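You operate a simulated robot arm through the tools that you are given. There is no shell and no other tool. Be economical: measure what you need, move in short steps, check, and stop when the job is done.

You are at the controls of a simulated robot arm. One attempt, no reset.

## Task
Make the bench safe: torch off, grey block back, lid on the pot.
Fine: brush into the wooden block's left free hole; once cool, the pipe goes into the other.

Only the result counts: the job must be done as asked and must still hold three seconds after the hand-in. Knocking over, shifting, dropping, spilling or breaking anything else fails it. A push-on lid holds only when it is set on centred and level and pressed home; a screw cap is set on level and turned clockwise until tight.

## Robot
A 6-joint arm with a four-finger gripper on a trunk, on a base that drives. Base frame: it is fixed to the floor where the robot stands at the start and does not move with it; the origin is under the middle of the robot, x ahead of it, y to its left, z up; the surface under the hand at the start is at about z = 0.8. Readings come in m, degrees, newtons and seconds.
With the tool pointing down near the work surface it reaches from about 0.42 to 0.92 m from the robot's upright axis, wherever it stands. Its first joint turns from -166.0 to 166.0 degrees. Places, roughly: capped pipe (3x3x13 cm) [0.9, -0.6, 0.9]; first hole from the left in the wooden block [0.8, -0.3, 0.8]; fourth hole from the left in the wooden block [0.8, -0.5, 0.8]; grey block [0.6, -0.2, 0.9]; middle pipe (3x3x12 cm) [0.6, -0.2, 0.9]; pale bench [0.8, -0.3, 0.4]; red torch knob [0.5, 0, 1.1]; short pipe (3x3x10 cm) [0.8, -0.4, 0.9]; tall pipe (3x3x15 cm) [0.8, -0.5, 0.9]. Payload 3.43 kg.
Tool frame: the origin (TCP) lies between the finger pads and is the grasp point; the fingertips stand 0.03 m ahead of it; z points along the fingers, y is the line along which they close. The gripper opens to 0.12 m. The gripper's body begins 0.085 m behind the TCP.
Orientation is that of the tool frame in the base frame, as a unit quaternion [x, y, z, w]. With the fingers straight down and closing along the base's y, the tool's x points along the base's -x, its y along +y and its z along -z.

## Interface
- The arm moves only by the tool apply_moves. Its argument "deltas" is a list of rows, each a list of 3 entries, a list of its own where there are three numbers: the turn, a rotation vector about the base's x, y, z in units of 60 degrees (1.0 is 60 degrees), then the shift along the base's x, y, z in units of 100 mm (1.0 is 100 mm), then the closure in counts, from 0 (fully open) to 255 (shut). In form: [[[ax, ay, az], [tx, ty, tz], claw], ...]. A call has 1 to 12 rows; each row is the pose to reach, as a shift and turn from the pose commanded when the call began. A call with a number of a shift or a turn outside -1 to 1 is refused whole. A row lasts 0.2 s, in which the tool goes at most 0.05 m and 8.6 degrees; a call with a longer step from one row to the next is refused whole, and so is a gripper value outside its range. Where a pose cannot be reached the arm comes as near as it can. A force on the tool above 70 N (or 10 N above the force at the start of the call, whichever is more), or a blocked arm, ends the call early, and 0.2 s more pass. Each finger halts on what it meets, pressing with about 26 N; the grip force reading is that of the motor and also rises with nothing between the fingers. The clock runs only during rows and for 0.2 s after the last one: add rows that repeat a pose to give the fingers time. The reply holds the time, the measured pose of the TCP, the force on the tool along the base axes, the opening and the grip force, in the units named above and with some noise, with the torque about the TCP (base axes, N m) and any sound that the robot's microphone picked up.
- Cameras (640 x 400 px; columns grow to the right, rows downward): "scene" is now at [0.0629, 0.194, 1.559]; the picture's right is [-0.11, -0.99, 0.00], its down [-0.47, 0.05, -0.88] and it looks along [0.88, -0.10, -0.47] (base axes); focal length 214 px, centre (320, 200). "wrist" rides on the gripper at [0.071, -0.017, -0.121] in the tool frame; the picture's right is [0.23, 0.97, 0.00], its down [-0.81, 0.19, -0.55] and it looks along [-0.54, 0.13, 0.83] (tool axes); focal length 275 px, centre (320, 200). There is no depth. A picture from a camera that has moved, and an enlarged one, comes with that camera's place and axes in the base frame and with its lens. The place of the scene camera against the robot may be out by one fixed shift of up to 0.025 m in any direction.
- get_image(camera): a new picture of that camera. It takes no simulated time.
- slide_trunk(by): slides the trunk up (or, below 0, down) by that many m; the arm and the scene camera ride with it, the base frame stays. It gives what a move gives, with no picture.
- roll_base(legs): drives the robot by 1 to 6 legs, each [ahead, left, turn to the left] in m, m and degrees, along the robot's own axes; the way and the turn of a leg run together, so that a leg with both is an arc; at most 1.5 m and 180 degrees a leg. The arm and the cameras ride along, it lands a little off, and it stops where it bumps. It gives what a move gives.
- head_to(pan, tilt): turns the head with the scene camera to pan (to the left, within 120 degrees either way) and tilt (down, from -29 to 69), counted from straight ahead of the robot. It gives what a move gives.
- inspect(camera, box): a new picture of the part [left, top, right, bottom] of that camera's present view, enlarged. It takes no simulated time.
- hand_in(): hands the job in; it is judged then, once.

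Go step by step. Nothing tells you exact positions but the pictures and the camera data: compare them with the known pose of the tool, close in by small moves and look again before you grip or let go. The budget is 120 turns and 98 pictures, counting those below and the enlarged ones. Unless the task says otherwise, let go and move clear before handing in, and close with one line.

The tools are called after "Call:" as name(argument=value, ...) on one line, values as JSON. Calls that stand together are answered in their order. apply_moves: Moves the arm, as the interface text tells. Its arguments: {"type":"object","properties":{"deltas":{"type":"array","items":{"type":"array"}}},"required":["deltas"]} The other tools are called the same way: slide_trunk (by) slides the trunk up or down; roll_base (legs) drives the base; head_to (pan, tilt) turns the head that bears the scene camera; get_image (camera) takes a picture; inspect (camera, box) takes an enlarged picture of a part of a camera's view; hand_in () hands the job in.

At the start:

```text
clock: 0.0
eef_pos: [0.4796, -0.1296, 1.3908]
tcp_rot: [0.0, 1.0, 0.0, 0.001]
force: [-0.7, 0.3, 0.2]
wrist_torque: [0.0, 0.0, -0.01]
finger_gap: 0.1199
gripper_force: 0.1
trunk travel left (down, up): [-0.1, 0.44]
robot x, y, heading: [0.0011, -0.0004, -0.4]
head pan, tilt: [-104.6, 68.8]
```

scene: 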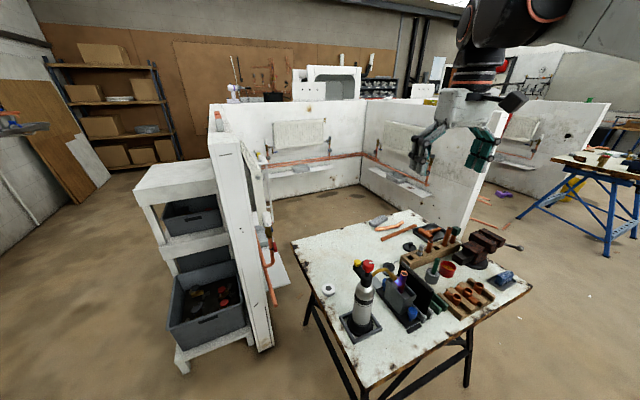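
wrist: 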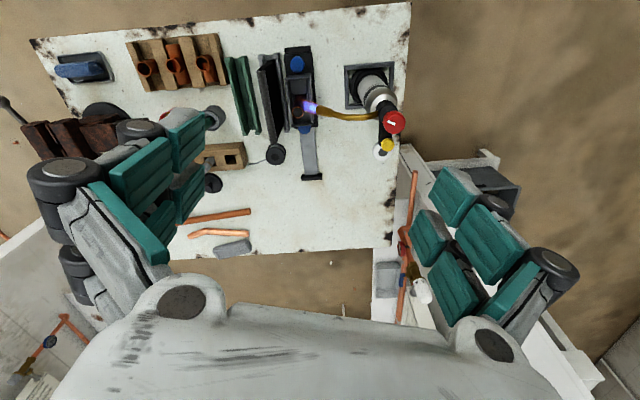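

I see the bench with a lit torch, pipes in holders, a wooden block and a pot. I'll take enlarged views first.

Call:
inspect(camera="scene", box=[280, 200, 540, 370])

Call:
inspect(camera="wrist", box=[200, 30, 420, 200])

Call:
inspect(camera="wrist", box=[0, 20, 260, 260])

```text
2.35 times, centred on (410, 285) of scene
camera zoom: at [0.0629, 0.194, 1.559], right [-0.11, -0.99, 0.0], down [-0.47, 0.05, -0.88], along [0.88, -0.1, -0.47], focal length 505 px, centre (108, 0)
```

zoom: 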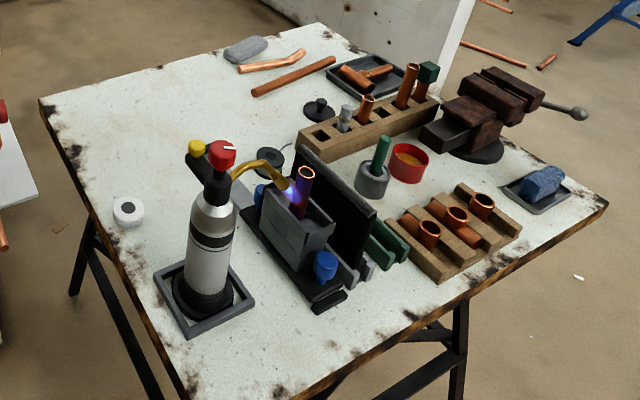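

```text
2.35 times, centred on (310, 115) of wrist
camera zoom: at [0.4071, -0.1447, 1.5119], right [-0.23, 0.97, 0.0], down [0.81, 0.19, 0.55], along [0.54, 0.13, -0.83], focal length 648 px, centre (344, 400)
```

zoom: 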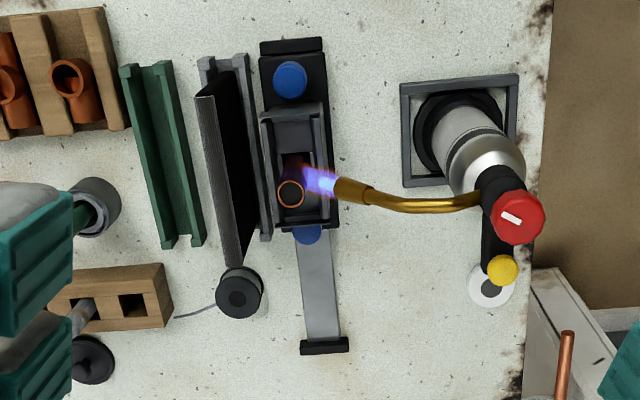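

```text
1.67 times, centred on (130, 140) of wrist
camera zoom: at [0.4071, -0.1447, 1.5119], right [-0.23, 0.97, 0.0], down [0.81, 0.19, 0.55], along [0.54, 0.13, -0.83], focal length 459 px, centre (637, 300)
```

zoom: 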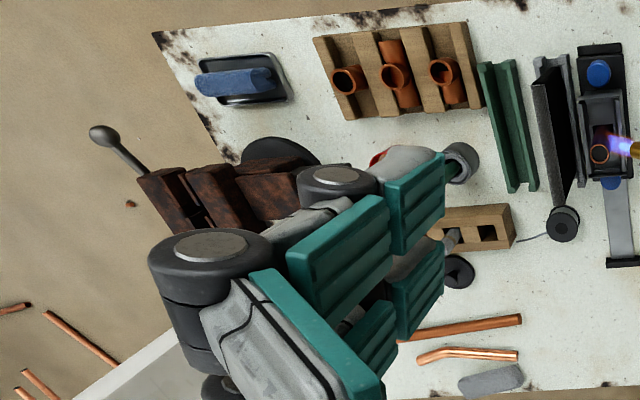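

The middle pipe stands in the grey block on a rail, with the torch flame playing on it. I'll turn the head for a better look.

Call:
head_to(pan=-28, tilt=45)

Call:
get_image(camera="scene")

```text
clock: 1.5
eef_pos: [0.4789, -0.1289, 1.3894]
tcp_rot: [0.0, 1.0, -0.001, 0.0]
force: [-0.5, -0.4, -0.3]
wrist_torque: [0.01, -0.03, 0.03]
finger_gap: 0.1199
gripper_force: 0.0
trunk travel left (down, up): [-0.1, 0.44]
robot x, y, heading: [-0.001, -0.0005, 0.1]
head pan, tilt: [-28.0, 45.0]
```

```text
92 pictures are left
camera scene: at [0.0627, 0.1943, 1.558], right [-0.1, -0.99, 0.0], down [-0.47, 0.05, -0.88], along [0.87, -0.09, -0.48], focal length 214 px, centre (320, 200)
```

scene: 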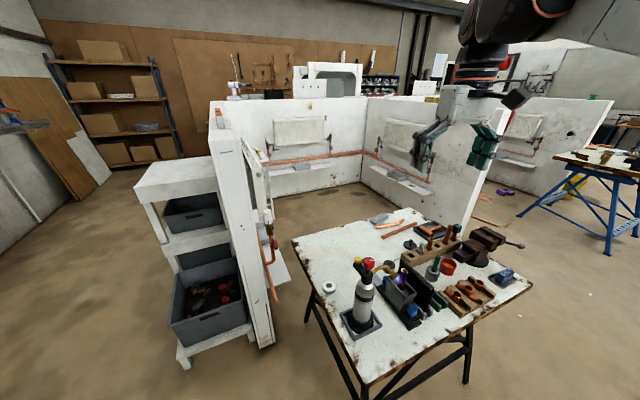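

The head reading changes but the view does not, so I'll rely on the wrist camera. The red knob is at about (0.51, 0.0, 1.09), so I'll move above it and look.

Call:
apply_moves(deltas=[[[0, 0, 0], [0.1, 0.33, -0.3], 0], [[0, 0, 0], [0.2, 0.66, -0.6], 0], [[0, 0, 0], [0.3, 1.0, -0.9], 0], [[0, 0, 0], [0.3, 1.0, -0.9], 0]])

Call:
get_image(camera="wrist")

Call:
inspect(camera="scene", box=[330, 240, 430, 310])

```text
clock: 2.5
eef_pos: [0.5131, -0.0298, 1.3005]
tcp_rot: [0.001, 1.0, 0.0, 0.0]
force: [-0.4, 0.9, -0.2]
wrist_torque: [-0.05, 0.0, 0.04]
finger_gap: 0.1199
gripper_force: 0.1
trunk travel left (down, up): [-0.1, 0.44]
robot x, y, heading: [-0.0039, -0.0037, -0.1]
head pan, tilt: [-28.0, 45.0]
```

```text
91 pictures are left
camera wrist: at [0.4405, -0.0454, 1.4226], right [-0.23, 0.97, 0.0], down [0.81, 0.19, 0.55], along [0.54, 0.13, -0.83], focal length 275 px, centre (320, 200)
```

wrist: 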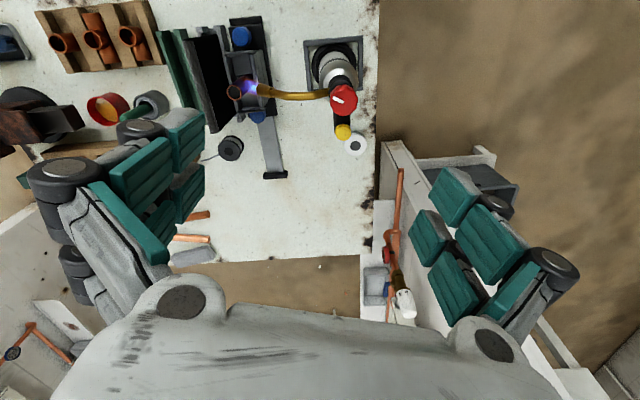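

```text
5.71 times, centred on (380, 275) of scene
camera zoom: at [0.0562, 0.1888, 1.5413], right [-0.18, -0.98, 0.0], down [-0.62, 0.11, -0.77], along [0.76, -0.14, -0.63], focal length 1226 px, centre (-23, -229)
```

zoom: 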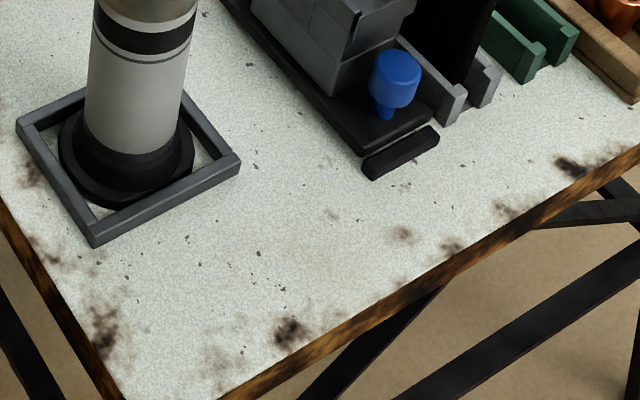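

Call:
inspect(camera="wrist", box=[200, 10, 400, 190])

Call:
get_image(camera="scene")

```text
2.22 times, centred on (300, 100) of wrist
camera zoom: at [0.4405, -0.0454, 1.4226], right [-0.23, 0.97, 0.0], down [0.81, 0.19, 0.55], along [0.54, 0.13, -0.83], focal length 612 px, centre (364, 422)
```

zoom: 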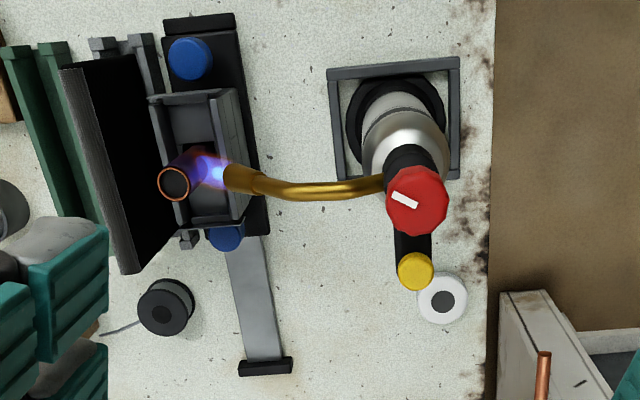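

```text
88 pictures are left
camera scene: at [0.0562, 0.1888, 1.5413], right [-0.18, -0.98, 0.0], down [-0.62, 0.11, -0.77], along [0.76, -0.14, -0.63], focal length 214 px, centre (320, 200)
```

scene: 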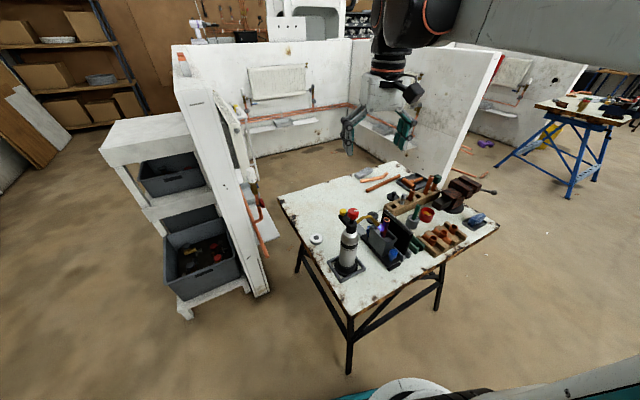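

Call:
apply_moves(deltas=[[[0, 0, 0], [0.02, 0.16, -0.4], 0], [[0, 0, 0], [0.02, 0.32, -0.8], 0], [[0, 0, 0], [0.02, 0.32, -1.0], 0], [[0, 0, 0], [0.02, 0.32, -1.0], 0]])

Call:
get_image(camera="wrist")

Call:
get_image(camera="scene")

```text
clock: 3.5
eef_pos: [0.5106, 0.003, 1.2017]
tcp_rot: [0.0, 1.0, 0.001, 0.0]
force: [-0.3, -0.1, -0.5]
wrist_torque: [-0.01, 0.0, -0.03]
finger_gap: 0.1198
gripper_force: 0.1
trunk travel left (down, up): [-0.1, 0.44]
robot x, y, heading: [0.0002, 0.0019, 0.2]
head pan, tilt: [-28.0, 45.0]
```

```text
87 pictures are left
camera wrist: at [0.4389, -0.0123, 1.3224], right [-0.23, 0.97, 0.0], down [0.81, 0.19, 0.55], along [0.54, 0.13, -0.83], focal length 275 px, centre (320, 200)
```

wrist: 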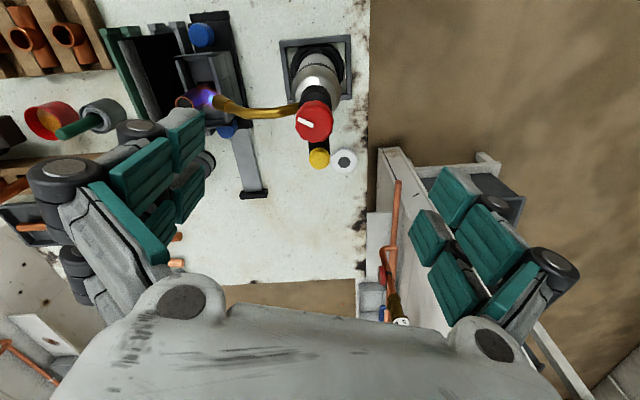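

```text
86 pictures are left
camera scene: at [0.0566, 0.1913, 1.5411], right [-0.15, -0.99, 0.0], down [-0.63, 0.09, -0.77], along [0.76, -0.11, -0.64], focal length 214 px, centre (320, 200)
```

scene: 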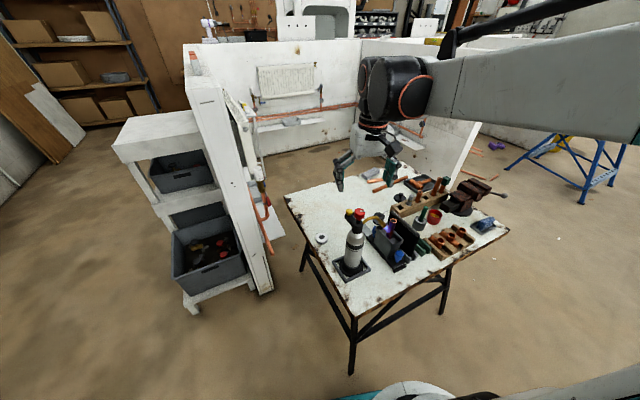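

Call:
apply_moves(deltas=[[[0, 0, 0.125], [0.01, 0, -0.12], 0], [[0, 0, 0.25], [0.02, 0, -0.24], 0], [[0, 0, 0.375], [0.03, -0.02, -0.36], 0], [[0, 0, 0.5], [0.04, -0.02, -0.48], 0], [[0, 0, 0.625], [0.05, -0.02, -0.6], 0], [[0, 0, 0.75], [0.05, -0.02, -0.7], 0], [[0, 0, 0.75], [0.05, -0.02, -0.7], 0]])

Call:
get_image(camera="wrist")

Call:
inspect(camera="scene", box=[310, 160, 430, 280])

```text
clock: 5.1
eef_pos: [0.5174, 0.0009, 1.1293]
tcp_rot: [-0.384, 0.923, 0.0, 0.0]
force: [1.3, -0.1, -0.3]
wrist_torque: [0.01, -0.01, -0.04]
finger_gap: 0.1201
gripper_force: 0.1
trunk travel left (down, up): [-0.1, 0.44]
robot x, y, heading: [-0.0016, 0.0025, -0.0]
head pan, tilt: [-28.0, 45.0]
```

```text
85 pictures are left
camera wrist: at [0.4778, -0.0599, 1.2517], right [-0.85, 0.52, 0.0], down [0.44, 0.71, 0.55], along [0.29, 0.47, -0.83], focal length 275 px, centre (320, 200)
```

wrist: 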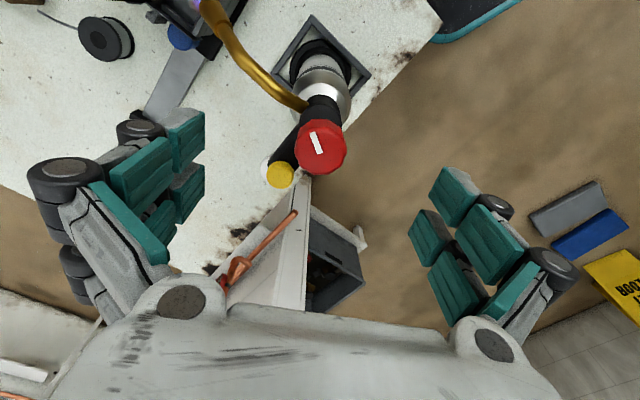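

```text
3.33 times, centred on (370, 220) of scene
camera zoom: at [0.0533, 0.1939, 1.5336], right [-0.12, -0.99, 0.0], down [-0.7, 0.09, -0.71], along [0.71, -0.09, -0.7], focal length 715 px, centre (153, 133)
```

zoom: 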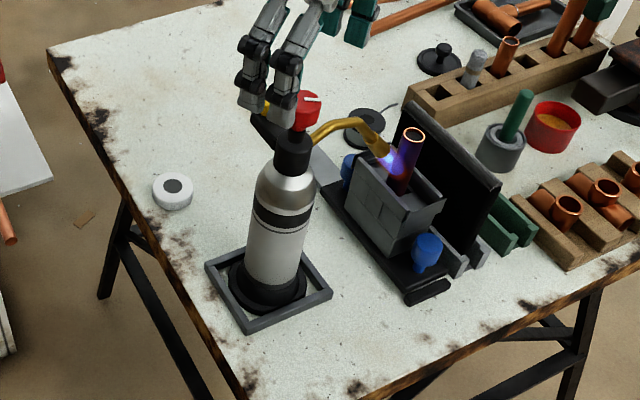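

Call:
apply_moves(deltas=[[[0, 0, 0], [-0.01, 0.0, -0.15], 0], [[0, 0, 0], [-0.015, 0.0, -0.29], 0], [[0, 0, 0], [-0.015, 0.0, -0.29], 120], [[0, 0, 0], [-0.015, 0.0, -0.29], 120]])

Call:
get_image(camera="wrist")

Call:
inspect(camera="scene", box=[310, 120, 430, 200])

```text
clock: 6.1
eef_pos: [0.5142, 0.0012, 1.1003]
tcp_rot: [-0.382, 0.924, 0.0, 0.0]
force: [0.5, 0.1, -0.5]
wrist_torque: [-0.01, -0.02, -0.03]
finger_gap: 0.0635
gripper_force: 0.0
trunk travel left (down, up): [-0.1, 0.44]
robot x, y, heading: [-0.0003, 0.0001, 0.1]
head pan, tilt: [-28.0, 45.0]
```

```text
83 pictures are left
camera wrist: at [0.4753, -0.0604, 1.2228], right [-0.85, 0.53, 0.0], down [0.44, 0.71, 0.55], along [0.29, 0.47, -0.83], focal length 275 px, centre (320, 200)
```

wrist: 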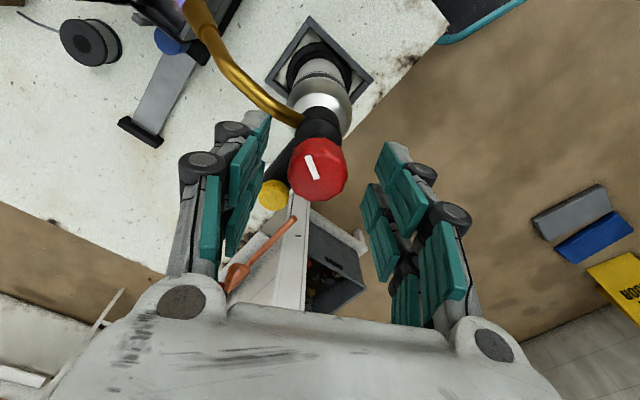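

```text
5.00 times, centred on (370, 160) of scene
camera zoom: at [0.053, 0.1941, 1.5333], right [-0.12, -0.99, 0.0], down [-0.7, 0.08, -0.71], along [0.7, -0.09, -0.71], focal length 1072 px, centre (70, 400)
```

zoom: 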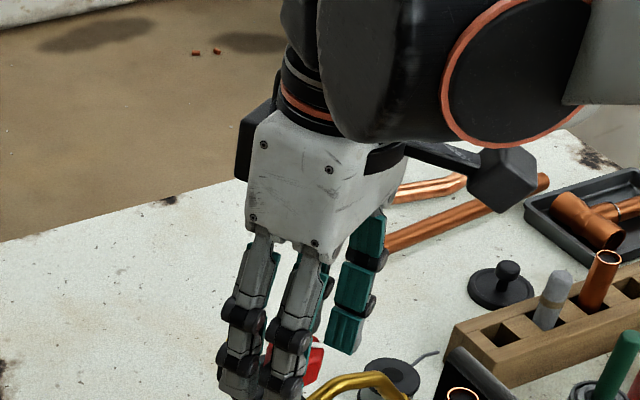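

Call:
apply_moves(deltas=[[[0, 0, 0], [0.01, 0.0, 0], 255], [[0, 0, 0], [0.01, 0.0, 0], 255], [[0, 0, 0], [0.01, 0.0, 0], 255]])

Call:
get_image(camera="wrist")

```text
clock: 6.9
eef_pos: [0.515, 0.0016, 1.1018]
tcp_rot: [-0.383, 0.924, 0.001, 0.0]
force: [0.8, -1.0, 0.8]
wrist_torque: [-0.14, -0.03, 0.01]
finger_gap: 0.031
gripper_force: 26.3
trunk travel left (down, up): [-0.1, 0.44]
robot x, y, heading: [0.0015, 0.0008, -0.0]
head pan, tilt: [-28.0, 45.0]
```

```text
81 pictures are left
camera wrist: at [0.4758, -0.0602, 1.2229], right [-0.85, 0.53, 0.0], down [0.44, 0.71, 0.55], along [0.29, 0.47, -0.83], focal length 275 px, centre (320, 200)
```

wrist: 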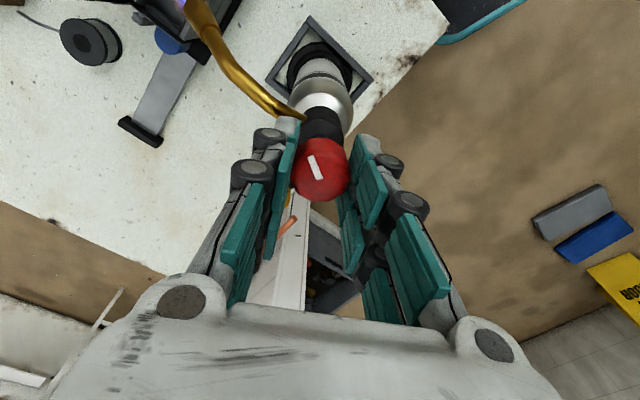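

Gripped at 31 mm. Next I'll turn clockwise as seen from above, about 58°.

Call:
apply_moves(deltas=[[[0, 0, -0.12], [0, 0, 0], 255], [[0, 0, -0.24], [0, 0, 0], 255], [[0, 0, -0.36], [0, 0, 0], 255], [[0, 0, -0.48], [0, 0, 0], 255], [[0, 0, -0.6], [0, 0, 0], 255], [[0, 0, -0.72], [0, 0, 0], 255], [[0, 0, -0.84], [0, 0, 0], 255], [[0, 0, -0.97], [0, 0, 0], 255]])

Call:
get_image(camera="wrist")

Call:
get_image(camera="scene")

```text
clock: 8.7
eef_pos: [0.5161, 0.0013, 1.1011]
tcp_rot: [0.115, 0.993, 0.0, -0.001]
force: [-1.0, -1.1, -0.2]
wrist_torque: [-0.22, 0.24, 0.01]
finger_gap: 0.0313
gripper_force: 25.9
trunk travel left (down, up): [-0.1, 0.44]
robot x, y, heading: [-0.0023, -0.0004, 0.1]
head pan, tilt: [-28.0, 45.0]
```

```text
80 pictures are left
camera wrist: at [0.4416, 0.0024, 1.223], right [0.0, 1.0, 0.0], down [0.83, 0.0, 0.55], along [0.55, 0.0, -0.83], focal length 275 px, centre (320, 200)
```

wrist: 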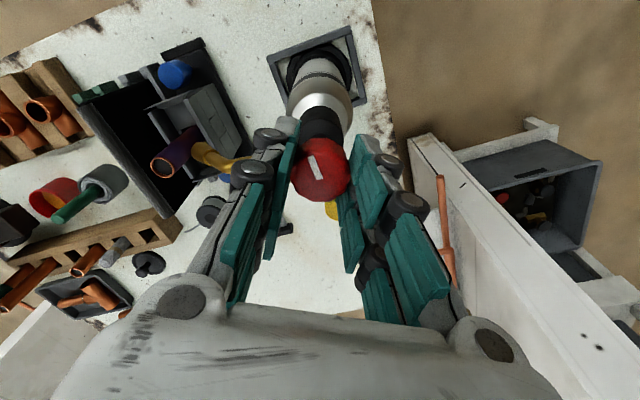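

```text
79 pictures are left
camera scene: at [0.0532, 0.1942, 1.5333], right [-0.12, -0.99, 0.0], down [-0.7, 0.08, -0.71], along [0.7, -0.08, -0.7], focal length 214 px, centre (320, 200)
```

scene: 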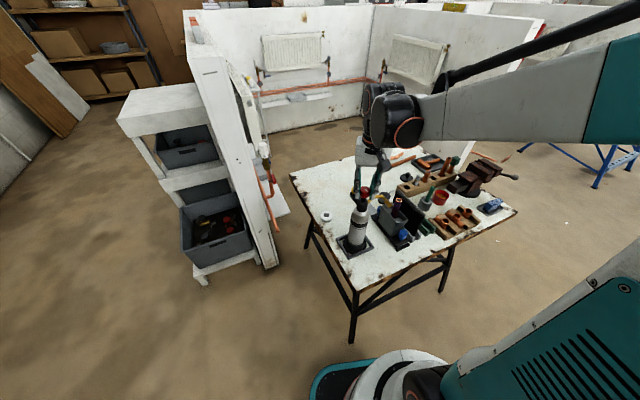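

Call:
inspect(camera="wrist", box=[130, 100, 270, 190])

Call:
apply_moves(deltas=[[[0, 0, -0.12], [0, 0, 0], 255], [[0, 0, -0.24], [0, 0, 0], 255], [[0, 0, -0.36], [0, 0, 0], 255], [[0, 0, -0.5], [0, 0, 0], 255], [[0, 0, -0.5], [0, 0, 0], 255]])

Call:
inspect(camera="wrist", box=[130, 70, 400, 230])

```text
4.44 times, centred on (200, 145) of wrist
camera zoom: at [0.4416, 0.0024, 1.223], right [0.0, 1.0, 0.0], down [0.83, 0.0, 0.55], along [0.55, 0.0, -0.83], focal length 1224 px, centre (853, 444)
```

zoom: 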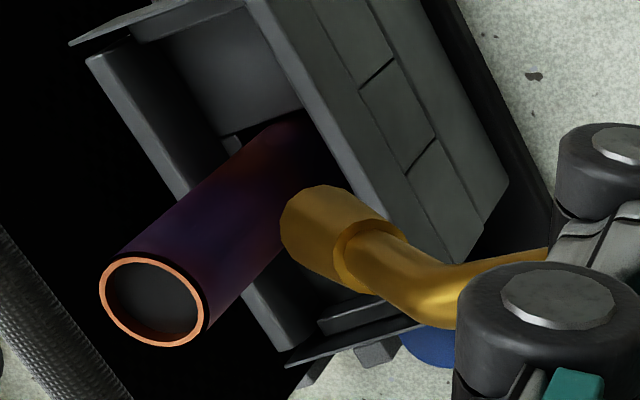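

```text
clock: 9.9
eef_pos: [0.5177, 0.0015, 1.0996]
tcp_rot: [0.37, 0.929, 0.0, 0.0]
force: [1.0, -2.3, -0.6]
wrist_torque: [-0.47, -0.32, 0.22]
finger_gap: 0.0312
gripper_force: 25.4
trunk travel left (down, up): [-0.1, 0.44]
robot x, y, heading: [0.0025, 0.001, -0.3]
head pan, tilt: [-28.0, 45.0]
```

```text
2.37 times, centred on (265, 150) of wrist
camera zoom: at [0.4537, 0.0386, 1.2224], right [0.5, 0.87, 0.0], down [0.72, -0.42, 0.55], along [0.48, -0.28, -0.83], focal length 652 px, centre (450, 318)
```

zoom: 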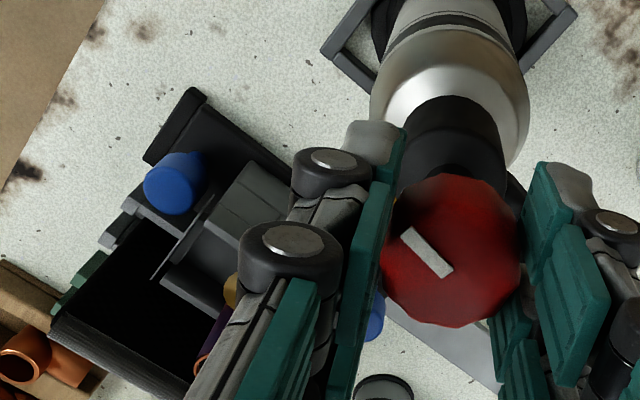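

The flame is out and the knob has reached its stop, since the mark slipped in the grip. I'll release and lift clear.

Call:
apply_moves(deltas=[[[0, 0, 0], [0, 0, 0], 60], [[0, 0, 0], [0, 0, 0.1], 60], [[0, 0, 0], [0, 0, 0.5], 60], [[0, 0, 0.13], [0, 0, 0.8], 60], [[0, 0, 0.26], [0, -0.1, 1.0], 60], [[0, 0, 0.39], [0, -0.4, 1.0], 60], [[0, 0, 0.52], [0, -0.7, 1.0], 60], [[0, 0, 0.65], [0, -1.0, 1.0], 60], [[0, 0, 0.73], [0, -1.0, 1.0], 60]])

Call:
get_image(camera="wrist")

Call:
get_image(camera="scene")

```text
clock: 11.9
eef_pos: [0.5148, -0.0988, 1.2002]
tcp_rot: [-0.006, 1.0, 0.0, 0.0]
force: [-0.5, 0.5, -0.4]
wrist_torque: [0.05, 0.04, -0.01]
finger_gap: 0.0919
gripper_force: 0.0
trunk travel left (down, up): [-0.1, 0.44]
robot x, y, heading: [-0.0016, -0.0007, 0.1]
head pan, tilt: [-28.0, 45.0]
```

```text
76 pictures are left
camera wrist: at [0.4433, -0.1154, 1.3224], right [-0.24, 0.97, 0.0], down [0.81, 0.2, 0.55], along [0.54, 0.13, -0.83], focal length 275 px, centre (320, 200)
```

wrist: 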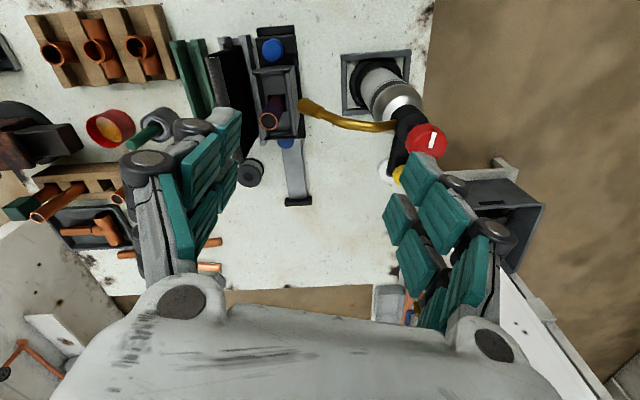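

```text
75 pictures are left
camera scene: at [0.0523, 0.1868, 1.5339], right [-0.2, -0.98, 0.0], down [-0.69, 0.14, -0.71], along [0.7, -0.15, -0.7], focal length 214 px, centre (320, 200)
```

scene: 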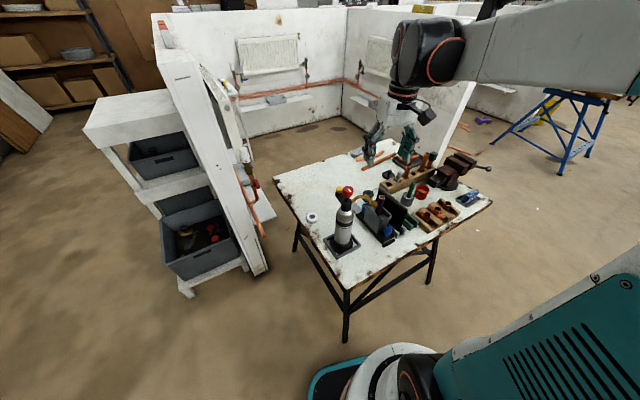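

Call:
inspect(camera="scene", box=[320, 150, 500, 260])

Call:
inspect(camera="wrist", box=[180, 10, 340, 220])

```text
3.56 times, centred on (410, 205) of scene
camera zoom: at [0.0523, 0.1868, 1.5339], right [-0.2, -0.98, 0.0], down [-0.69, 0.14, -0.71], along [0.7, -0.15, -0.7], focal length 763 px, centre (0, 182)
```

zoom: 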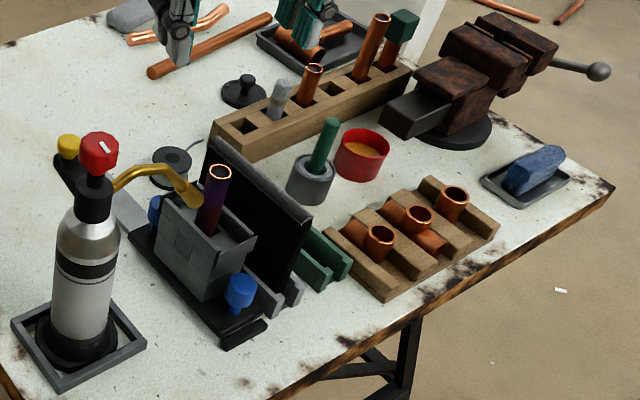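

```text
1.90 times, centred on (260, 115) of wrist
camera zoom: at [0.4433, -0.1154, 1.3224], right [-0.24, 0.97, 0.0], down [0.81, 0.2, 0.55], along [0.54, 0.13, -0.83], focal length 524 px, centre (434, 362)
```

zoom: 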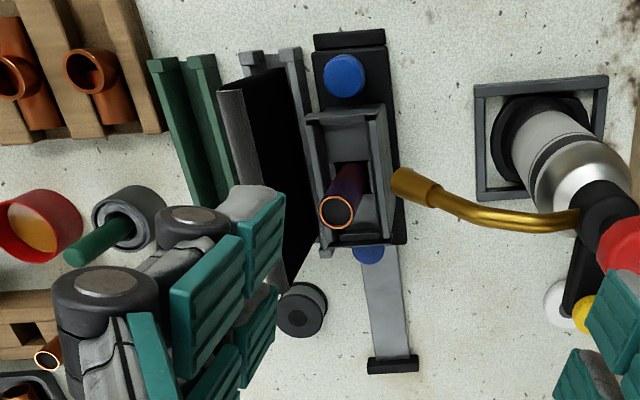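

Torch off. The grey carriage runs on a rail about 17° off x, and its near blue knob is at about (0.498, -0.173, 0.874). I'll pull it by the far blue knob with the hand turned round, so the camera stays clear of the pipe.

Call:
apply_moves(deltas=[[[0, 0, -0.14], [0.1, 0, 0], 60], [[0, 0, -0.28], [0.2, -0.05, 0], 60], [[0, 0, -0.42], [0.3, -0.1, 0], 60], [[0, 0, -0.56], [0.4, -0.1, 0], 60], [[0, 0, -0.7], [0.5, -0.1, 0], 60], [[0, 0, -0.84], [0.6, -0.1, 0], 60], [[0, 0, -0.98], [0.7, -0.1, 0], 60]])

Call:
apply_moves(deltas=[[[0, 0, -0.14], [0.1, 0, 0], 60], [[0, 0, -0.28], [0.2, -0.05, 0], 60], [[0, 0, -0.42], [0.3, -0.1, 0], 60], [[0, 0, -0.56], [0.4, -0.1, 0], 60], [[0, 0, -0.7], [0.5, -0.2, 0], 60], [[0, 0, -0.84], [0.5, -0.2, 0], 60], [[0, 0, -0.98], [0.5, -0.2, 0], 60]])

Call:
apply_moves(deltas=[[[0, 0, -0.14], [0, 0, 0], 60], [[0, 0, -0.28], [0, 0, 0], 60], [[0, 0, -0.42], [0, 0, 0], 60], [[0, 0, -0.56], [0, 0, 0], 60], [[0, 0, -0.7], [0, 0, 0], 60], [[0, 0, -0.75], [0, 0, 0], 60]])

Call:
get_image(camera="wrist")

Call:
inspect(camera="scene", box=[320, 120, 500, 260])

```text
clock: 13.5
eef_pos: [0.5865, -0.1073, 1.201]
tcp_rot: [0.488, 0.873, 0.0, 0.001]
force: [-1.3, 0.2, -0.6]
wrist_torque: [0.03, 0.01, 0.03]
finger_gap: 0.0919
gripper_force: 0.0
trunk travel left (down, up): [-0.1, 0.44]
robot x, y, heading: [0.0012, -0.0016, -0.2]
head pan, tilt: [-28.0, 45.0]
```

```text
clock: 15.1
eef_pos: [0.6346, -0.1287, 1.201]
tcp_rot: [0.853, 0.522, 0.0, 0.001]
force: [0.3, -0.1, 0.8]
wrist_torque: [-0.01, -0.03, 0.01]
finger_gap: 0.0919
gripper_force: 0.0
trunk travel left (down, up): [-0.1, 0.44]
robot x, y, heading: [0.0042, 0.0035, 0.1]
head pan, tilt: [-28.0, 45.0]
```

```text
clock: 16.5
eef_pos: [0.6367, -0.1281, 1.2007]
tcp_rot: [0.988, 0.155, 0.0, 0.0]
force: [0.0, -0.3, -0.7]
wrist_torque: [-0.01, 0.03, -0.01]
finger_gap: 0.0915
gripper_force: 0.0
trunk travel left (down, up): [-0.1, 0.44]
robot x, y, heading: [0.0013, 0.0024, 0.2]
head pan, tilt: [-28.0, 45.0]
```

```text
72 pictures are left
camera wrist: at [0.6981, -0.0898, 1.3225], right [0.52, -0.86, 0.0], down [-0.71, -0.43, 0.55], along [-0.47, -0.29, -0.83], focal length 275 px, centre (320, 200)
```

wrist: 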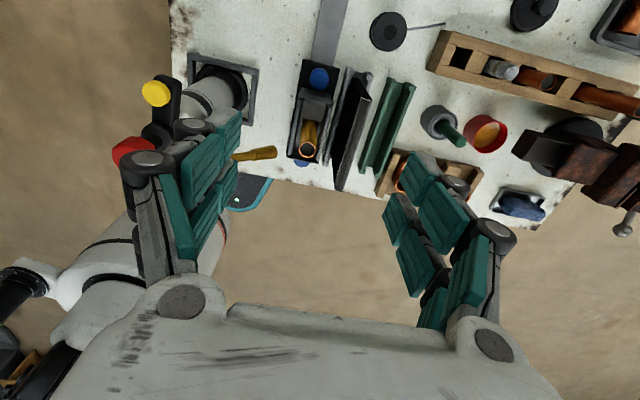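

```text
2.86 times, centred on (410, 190) of scene
camera zoom: at [0.0441, 0.1656, 1.5331], right [-0.47, -0.88, 0.0], down [-0.62, 0.33, -0.71], along [0.62, -0.33, -0.71], focal length 613 px, centre (63, 229)
```

zoom: 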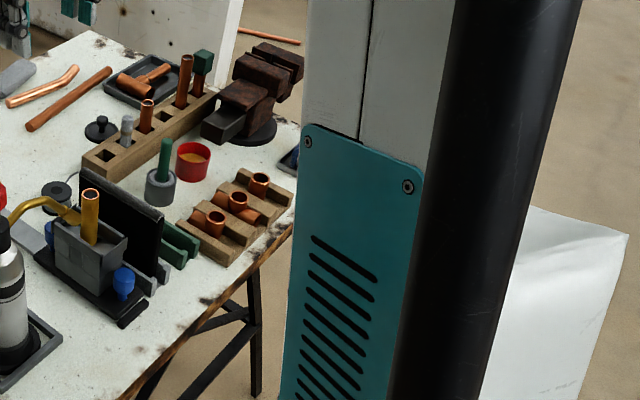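

Call:
inspect(camera="wrist", box=[240, 0, 400, 200])

```text
2.00 times, centred on (320, 100) of wrist
camera zoom: at [0.6981, -0.0898, 1.3225], right [0.52, -0.86, 0.0], down [-0.71, -0.43, 0.55], along [-0.47, -0.29, -0.83], focal length 551 px, centre (320, 400)
```

zoom: 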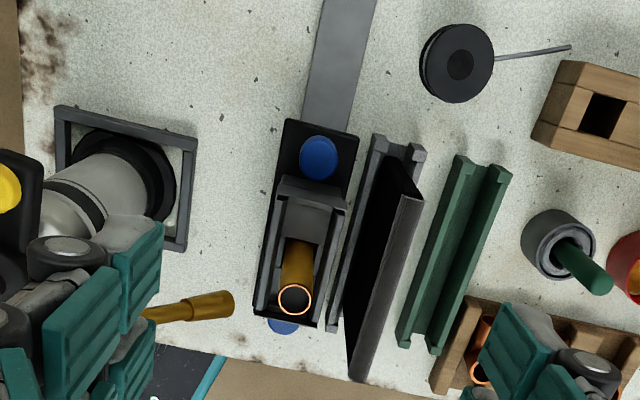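

Call:
apply_moves(deltas=[[[0, 0, 0], [0, -0.02, -0.4], 140], [[0, 0, 0], [0, -0.02, -0.8], 140], [[0, 0, 0], [0, -0.02, -1.0], 140]])

Call:
apply_moves(deltas=[[[0, 0, 0], [0, 0, -0.4], 140], [[0, 0, 0], [0, 0, -0.8], 140], [[0, 0, 0], [0, 0, -1.0], 140], [[0, 0, 0], [0, 0, -1.0], 140]])

Call:
apply_moves(deltas=[[[0, 0, 0], [0, 0, -0.4], 140], [[0, 0, 0], [0, 0, -0.65], 140], [[0, 0, 0], [0, 0, -0.65], 140]])

Call:
get_image(camera="wrist")

Call:
inspect(camera="scene", box=[320, 140, 480, 260])

```text
clock: 17.3
eef_pos: [0.635, -0.1313, 1.0998]
tcp_rot: [0.988, 0.157, 0.001, 0.0]
force: [0.1, -0.1, -0.2]
wrist_torque: [-0.02, 0.04, 0.03]
finger_gap: 0.0542
gripper_force: 0.0
trunk travel left (down, up): [-0.1, 0.44]
robot x, y, heading: [-0.0024, 0.0002, -0.1]
head pan, tilt: [-28.0, 45.0]
```

```text
clock: 18.3
eef_pos: [0.6347, -0.1301, 1.0007]
tcp_rot: [0.988, 0.157, 0.0, 0.0]
force: [0.4, 0.5, 0.3]
wrist_torque: [0.0, -0.01, -0.04]
finger_gap: 0.0541
gripper_force: 0.0
trunk travel left (down, up): [-0.1, 0.44]
robot x, y, heading: [0.0014, -0.0054, -0.3]
head pan, tilt: [-28.0, 45.0]
```

```text
clock: 19.1
eef_pos: [0.6373, -0.13, 0.9368]
tcp_rot: [0.988, 0.156, 0.0, 0.0]
force: [-0.3, 0.0, 0.1]
wrist_torque: [-0.02, 0.06, 0.0]
finger_gap: 0.054
gripper_force: 0.2
trunk travel left (down, up): [-0.1, 0.44]
robot x, y, heading: [0.0005, -0.0009, 0.1]
head pan, tilt: [-28.0, 45.0]
```

```text
69 pictures are left
camera wrist: at [0.6979, -0.0921, 1.0579], right [0.52, -0.85, 0.0], down [-0.71, -0.43, 0.55], along [-0.47, -0.29, -0.83], focal length 275 px, centre (320, 200)
```

wrist: 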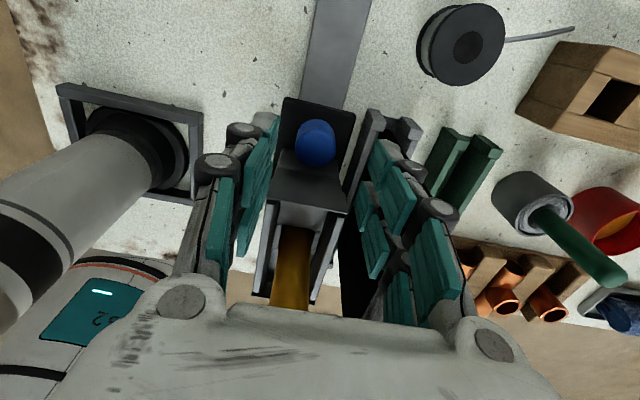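

```text
3.33 times, centred on (400, 200) of scene
camera zoom: at [0.0442, 0.1656, 1.5331], right [-0.47, -0.88, 0.0], down [-0.62, 0.33, -0.71], along [0.62, -0.33, -0.71], focal length 715 px, centre (53, 200)
```

zoom: 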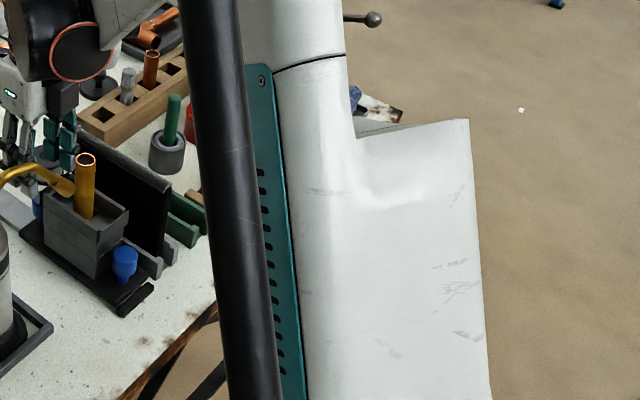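

Call:
apply_moves(deltas=[[[0, 0, 0], [0.0, 0.025, -0.3], 140], [[0, 0, 0], [0.0, 0.025, -0.54], 140], [[0, 0, 0], [0.0, 0.025, -0.54], 140]])

Call:
get_image(camera="wrist")

```text
clock: 19.9
eef_pos: [0.638, -0.1284, 0.8818]
tcp_rot: [0.988, 0.156, 0.0, 0.0]
force: [0.9, -0.7, 0.6]
wrist_torque: [0.0, 0.03, 0.02]
finger_gap: 0.0539
gripper_force: 0.1
trunk travel left (down, up): [-0.1, 0.44]
robot x, y, heading: [-0.0012, 0.0001, -0.2]
head pan, tilt: [-28.0, 45.0]
```

```text
67 pictures are left
camera wrist: at [0.6987, -0.09, 1.0036], right [0.52, -0.85, 0.0], down [-0.71, -0.43, 0.55], along [-0.47, -0.29, -0.83], focal length 275 px, centre (320, 200)
```

wrist: 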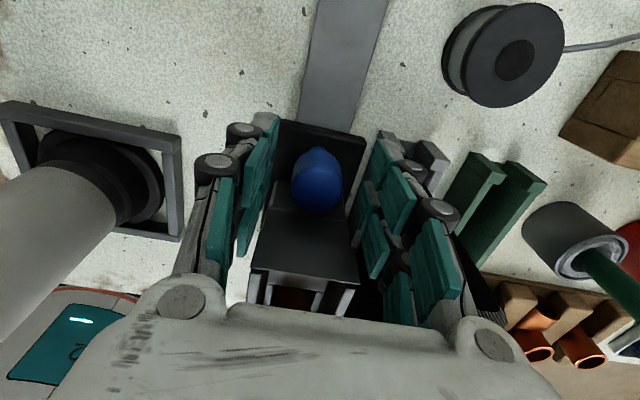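

Call:
apply_moves(deltas=[[[0, 0, 0], [0.0, 0.01, -0.06], 140], [[0, 0, 0], [0.0, 0.01, -0.06], 255], [[0, 0, 0], [0.0, 0.01, -0.06], 255], [[0, 0, 0], [0.0, 0.01, -0.06], 255]])

Call:
get_image(camera="wrist")

```text
clock: 20.9
eef_pos: [0.6375, -0.1301, 0.876]
tcp_rot: [0.988, 0.156, -0.001, 0.0]
force: [6.6, -9.6, 1.2]
wrist_torque: [-0.2, -0.34, 0.01]
finger_gap: 0.029
gripper_force: 45.3
trunk travel left (down, up): [-0.1, 0.44]
robot x, y, heading: [0.0009, 0.0005, 0.1]
head pan, tilt: [-28.0, 45.0]
```

```text
66 pictures are left
camera wrist: at [0.6985, -0.09, 0.9976], right [0.52, -0.85, 0.0], down [-0.71, -0.43, 0.55], along [-0.47, -0.29, -0.83], focal length 275 px, centre (320, 200)
```

wrist: 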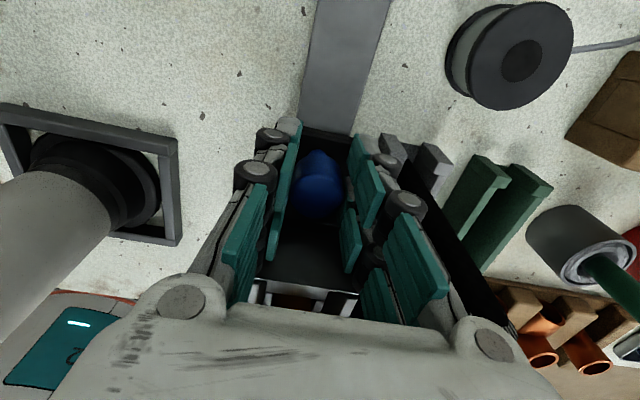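

Call:
apply_moves(deltas=[[[0, 0, 0], [0.006, -0.02, 0], 255], [[0, 0, 0], [0.1, 0.01, 0], 255], [[0, 0, 0], [0.2, 0.044, 0], 255], [[0, 0, 0], [0.3, 0.076, 0], 255], [[0, 0, 0], [0.4, 0.108, 0], 255]])

Call:
get_image(camera="wrist")

```text
clock: 22.1
eef_pos: [0.6774, -0.1158, 0.8758]
tcp_rot: [0.988, 0.156, 0.001, 0.0]
force: [3.3, -8.0, 7.9]
wrist_torque: [-0.51, 0.52, 0.02]
finger_gap: 0.0293
gripper_force: 44.6
trunk travel left (down, up): [-0.1, 0.44]
robot x, y, heading: [-0.0015, 0.0017, 0.0]
head pan, tilt: [-28.0, 45.0]
```

```text
65 pictures are left
camera wrist: at [0.7377, -0.0772, 0.9976], right [0.52, -0.85, 0.0], down [-0.71, -0.43, 0.55], along [-0.47, -0.29, -0.83], focal length 275 px, centre (320, 200)
```

wrist: 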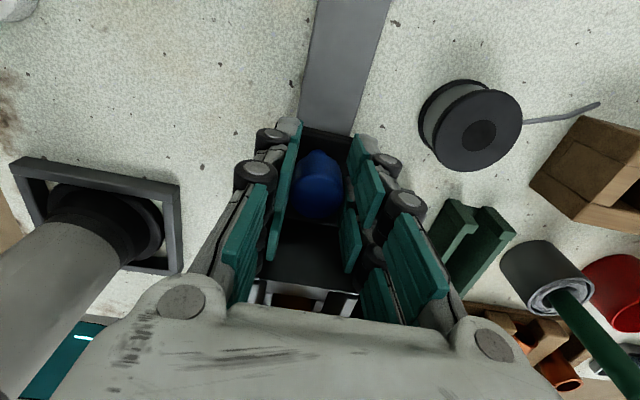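

Call:
apply_moves(deltas=[[[0, 0, 0], [0.1, 0.032, 0], 255], [[0, 0, 0], [0.2, 0.064, 0], 255], [[0, 0, 0], [0.3, 0.096, 0], 255], [[0, 0, 0], [0.4, 0.128, 0], 255], [[0, 0, 0], [0.5, 0.16, 0], 255], [[0, 0, 0], [0.6, 0.19, 0], 255]])

Call:
get_image(camera="wrist")

```text
clock: 23.5
eef_pos: [0.7362, -0.0963, 0.876]
tcp_rot: [0.988, 0.157, 0.0, 0.0]
force: [-0.4, 0.9, -7.0]
wrist_torque: [0.01, 0.08, -0.05]
finger_gap: 0.029
gripper_force: 44.7
trunk travel left (down, up): [-0.1, 0.44]
robot x, y, heading: [-0.0015, 0.0002, -0.0]
head pan, tilt: [-28.0, 45.0]
```

```text
64 pictures are left
camera wrist: at [0.7986, -0.0575, 0.9975], right [0.52, -0.85, 0.0], down [-0.71, -0.43, 0.55], along [-0.47, -0.29, -0.83], focal length 275 px, centre (320, 200)
```

wrist: 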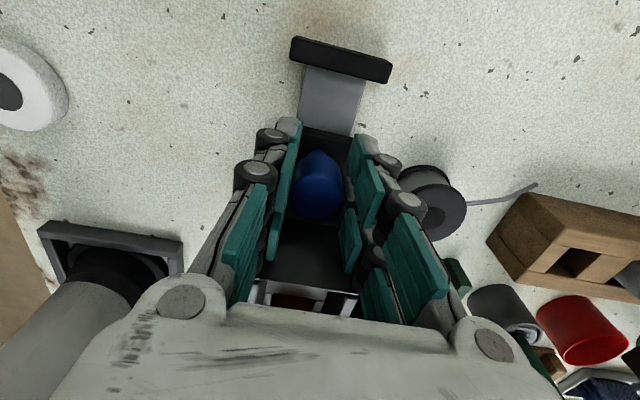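

Call:
apply_moves(deltas=[[[0, 0, 0], [0.1, 0.032, 0], 255], [[0, 0, 0], [0.2, 0.064, 0], 255], [[0, 0, 0], [0.26, 0.083, 0], 255], [[0, 0, 0], [0.3, 0.096, 0], 255], [[0, 0, 0], [0.33, 0.105, 0], 255], [[0, 0, 0], [0.35, 0.112, 0], 255], [[0, 0, 0], [0.37, 0.118, 0], 255]])

Call:
get_image(camera="wrist")

```text
clock: 25.1
eef_pos: [0.7706, -0.0854, 0.8755]
tcp_rot: [0.988, 0.156, -0.002, -0.001]
force: [-36.2, 8.8, -25.6]
wrist_torque: [0.33, 0.58, -0.07]
finger_gap: 0.029
gripper_force: 45.5
trunk travel left (down, up): [-0.1, 0.44]
robot x, y, heading: [0.0035, -0.0008, 0.4]
head pan, tilt: [-28.0, 45.0]
```

```text
63 pictures are left
camera wrist: at [0.8325, -0.0467, 0.9972], right [0.52, -0.85, 0.0], down [-0.71, -0.43, 0.56], along [-0.48, -0.29, -0.83], focal length 275 px, centre (320, 200)
```

wrist: 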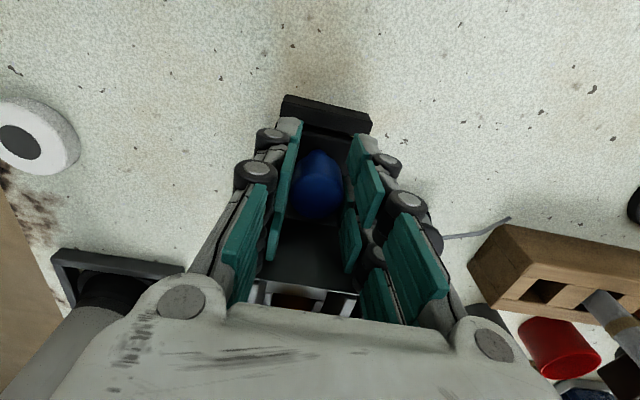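

The carriage is against the far stop. I'll release it and rise.

Call:
apply_moves(deltas=[[[0, 0, 0], [-0.015, -0.005, 0], 255], [[0, 0, 0], [-0.015, -0.005, 0], 140], [[0, 0, 0], [-0.015, -0.005, 0], 140], [[0, 0, 0], [-0.01, -0.005, 0.3], 140], [[0, 0, 0], [-0.01, -0.005, 0.7], 140], [[0, 0, 0], [-0.01, -0.005, 1.0], 140]])

Call:
apply_moves(deltas=[[[0, 0, 0], [0, -0.2, 0.4], 140], [[0, 0, 0], [0, -0.4, 0.8], 140], [[0, 0, 0], [0, -0.6, 1.0], 140], [[0, 0, 0], [0, -0.8, 1.0], 60], [[0, 0, 0], [0, -1.0, 1.0], 60]])

Call:
apply_moves(deltas=[[[0, 0, 0], [0, -0.4, 0.3], 60], [[0, 0, 0], [0, -0.8, 0.6], 60], [[0, 0, 0], [0, -1.0, 1.0], 60], [[0, 0, 0], [0, -1.0, 1.0], 60]])

Call:
get_image(camera="wrist")

Call:
get_image(camera="scene")

```text
clock: 26.5
eef_pos: [0.7708, -0.0863, 0.9761]
tcp_rot: [0.988, 0.156, 0.001, 0.0]
force: [0.9, -0.3, -0.4]
wrist_torque: [0.04, 0.0, 0.01]
finger_gap: 0.0543
gripper_force: 0.0
trunk travel left (down, up): [-0.1, 0.44]
robot x, y, heading: [0.0016, -0.0026, -0.1]
head pan, tilt: [-28.0, 45.0]
```

```text
clock: 27.7
eef_pos: [0.772, -0.1868, 1.076]
tcp_rot: [0.988, 0.156, 0.0, 0.0]
force: [0.3, -0.6, 0.5]
wrist_torque: [-0.01, 0.0, 0.02]
finger_gap: 0.0917
gripper_force: 0.1
trunk travel left (down, up): [-0.1, 0.44]
robot x, y, heading: [-0.0015, 0.0003, 0.1]
head pan, tilt: [-28.0, 45.0]
```

```text
clock: 28.7
eef_pos: [0.7738, -0.286, 1.177]
tcp_rot: [0.988, 0.156, 0.0, 0.0]
force: [-0.1, 0.0, 0.3]
wrist_torque: [0.03, -0.03, 0.0]
finger_gap: 0.0918
gripper_force: 0.0
trunk travel left (down, up): [-0.1, 0.44]
robot x, y, heading: [0.0044, 0.0007, -0.1]
head pan, tilt: [-28.0, 45.0]
```

```text
62 pictures are left
camera wrist: at [0.835, -0.2473, 1.2982], right [0.52, -0.85, 0.0], down [-0.71, -0.43, 0.55], along [-0.47, -0.29, -0.83], focal length 275 px, centre (320, 200)
```

wrist: 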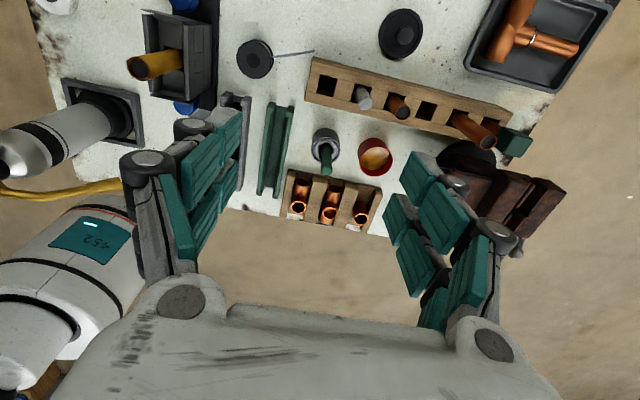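

```text
61 pictures are left
camera scene: at [0.0439, 0.1655, 1.5331], right [-0.47, -0.88, 0.0], down [-0.62, 0.33, -0.71], along [0.62, -0.33, -0.71], focal length 214 px, centre (320, 200)
```

scene: 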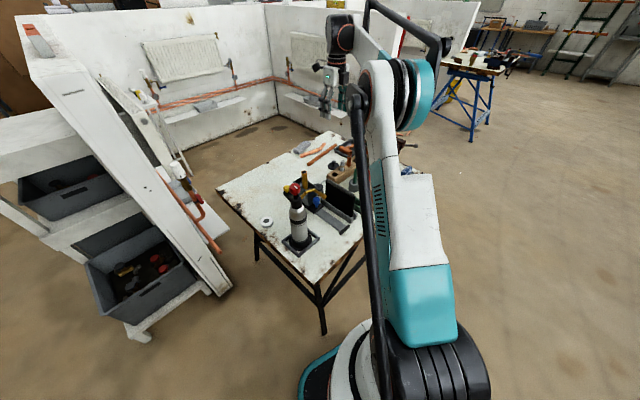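

Call:
inspect(camera="wrist", box=[240, 0, 500, 220])

Call:
inspect(camera="scene", box=[280, 120, 410, 260])

```text
1.82 times, centred on (370, 110) of wrist
camera zoom: at [0.835, -0.2473, 1.2982], right [0.52, -0.85, 0.0], down [-0.71, -0.43, 0.55], along [-0.47, -0.29, -0.83], focal length 500 px, centre (229, 364)
```

zoom: 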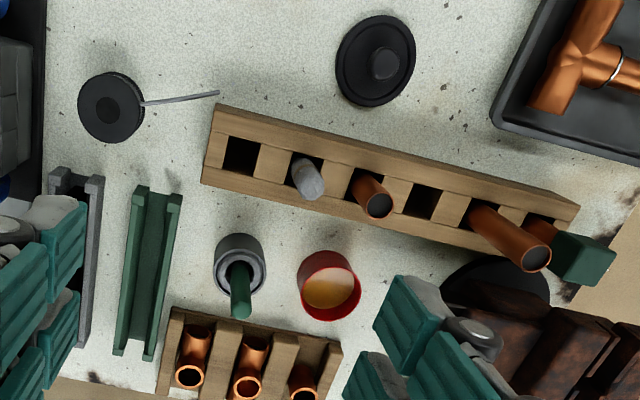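

```text
2.86 times, centred on (345, 190) of scene
camera zoom: at [0.0439, 0.1655, 1.5331], right [-0.47, -0.88, 0.0], down [-0.62, 0.33, -0.71], along [0.62, -0.33, -0.71], focal length 613 px, centre (249, 229)
```

zoom: 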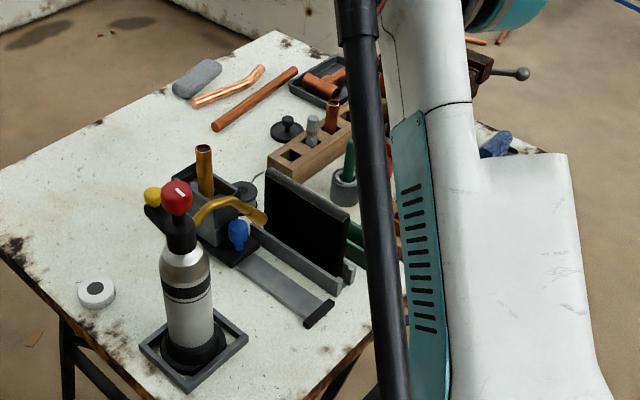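

Call:
inspect(camera="wrist", box=[300, 110, 410, 190])

Call:
inspect(camera="wrist", box=[340, 0, 450, 80])

```text
5.00 times, centred on (355, 150) of wrist
camera zoom: at [0.835, -0.2473, 1.2982], right [0.52, -0.85, 0.0], down [-0.71, -0.43, 0.55], along [-0.47, -0.29, -0.83], focal length 1376 px, centre (145, 450)
```

zoom: 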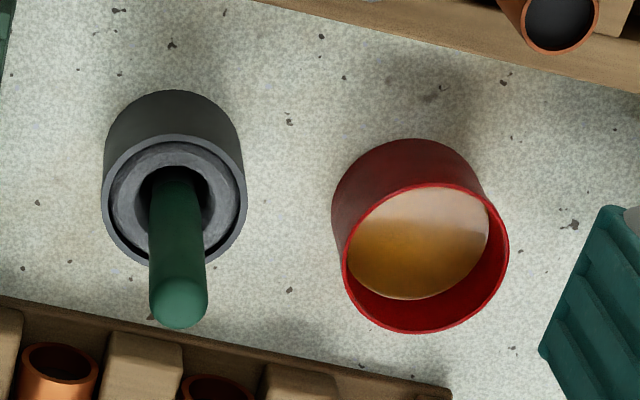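

```text
5.00 times, centred on (395, 40) of wrist
camera zoom: at [0.835, -0.2473, 1.2982], right [0.52, -0.85, 0.0], down [-0.71, -0.43, 0.55], along [-0.47, -0.29, -0.83], focal length 1376 px, centre (-55, 1000)
```

zoom: 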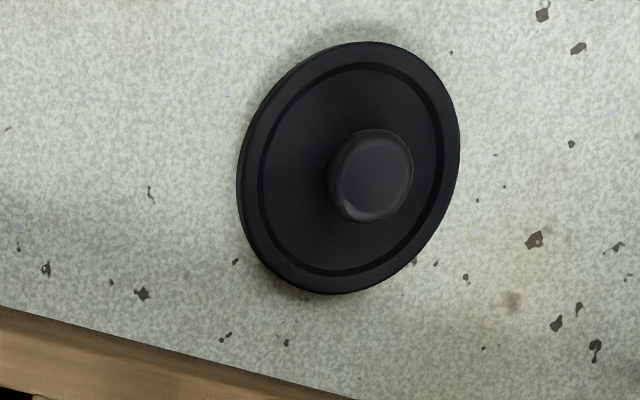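

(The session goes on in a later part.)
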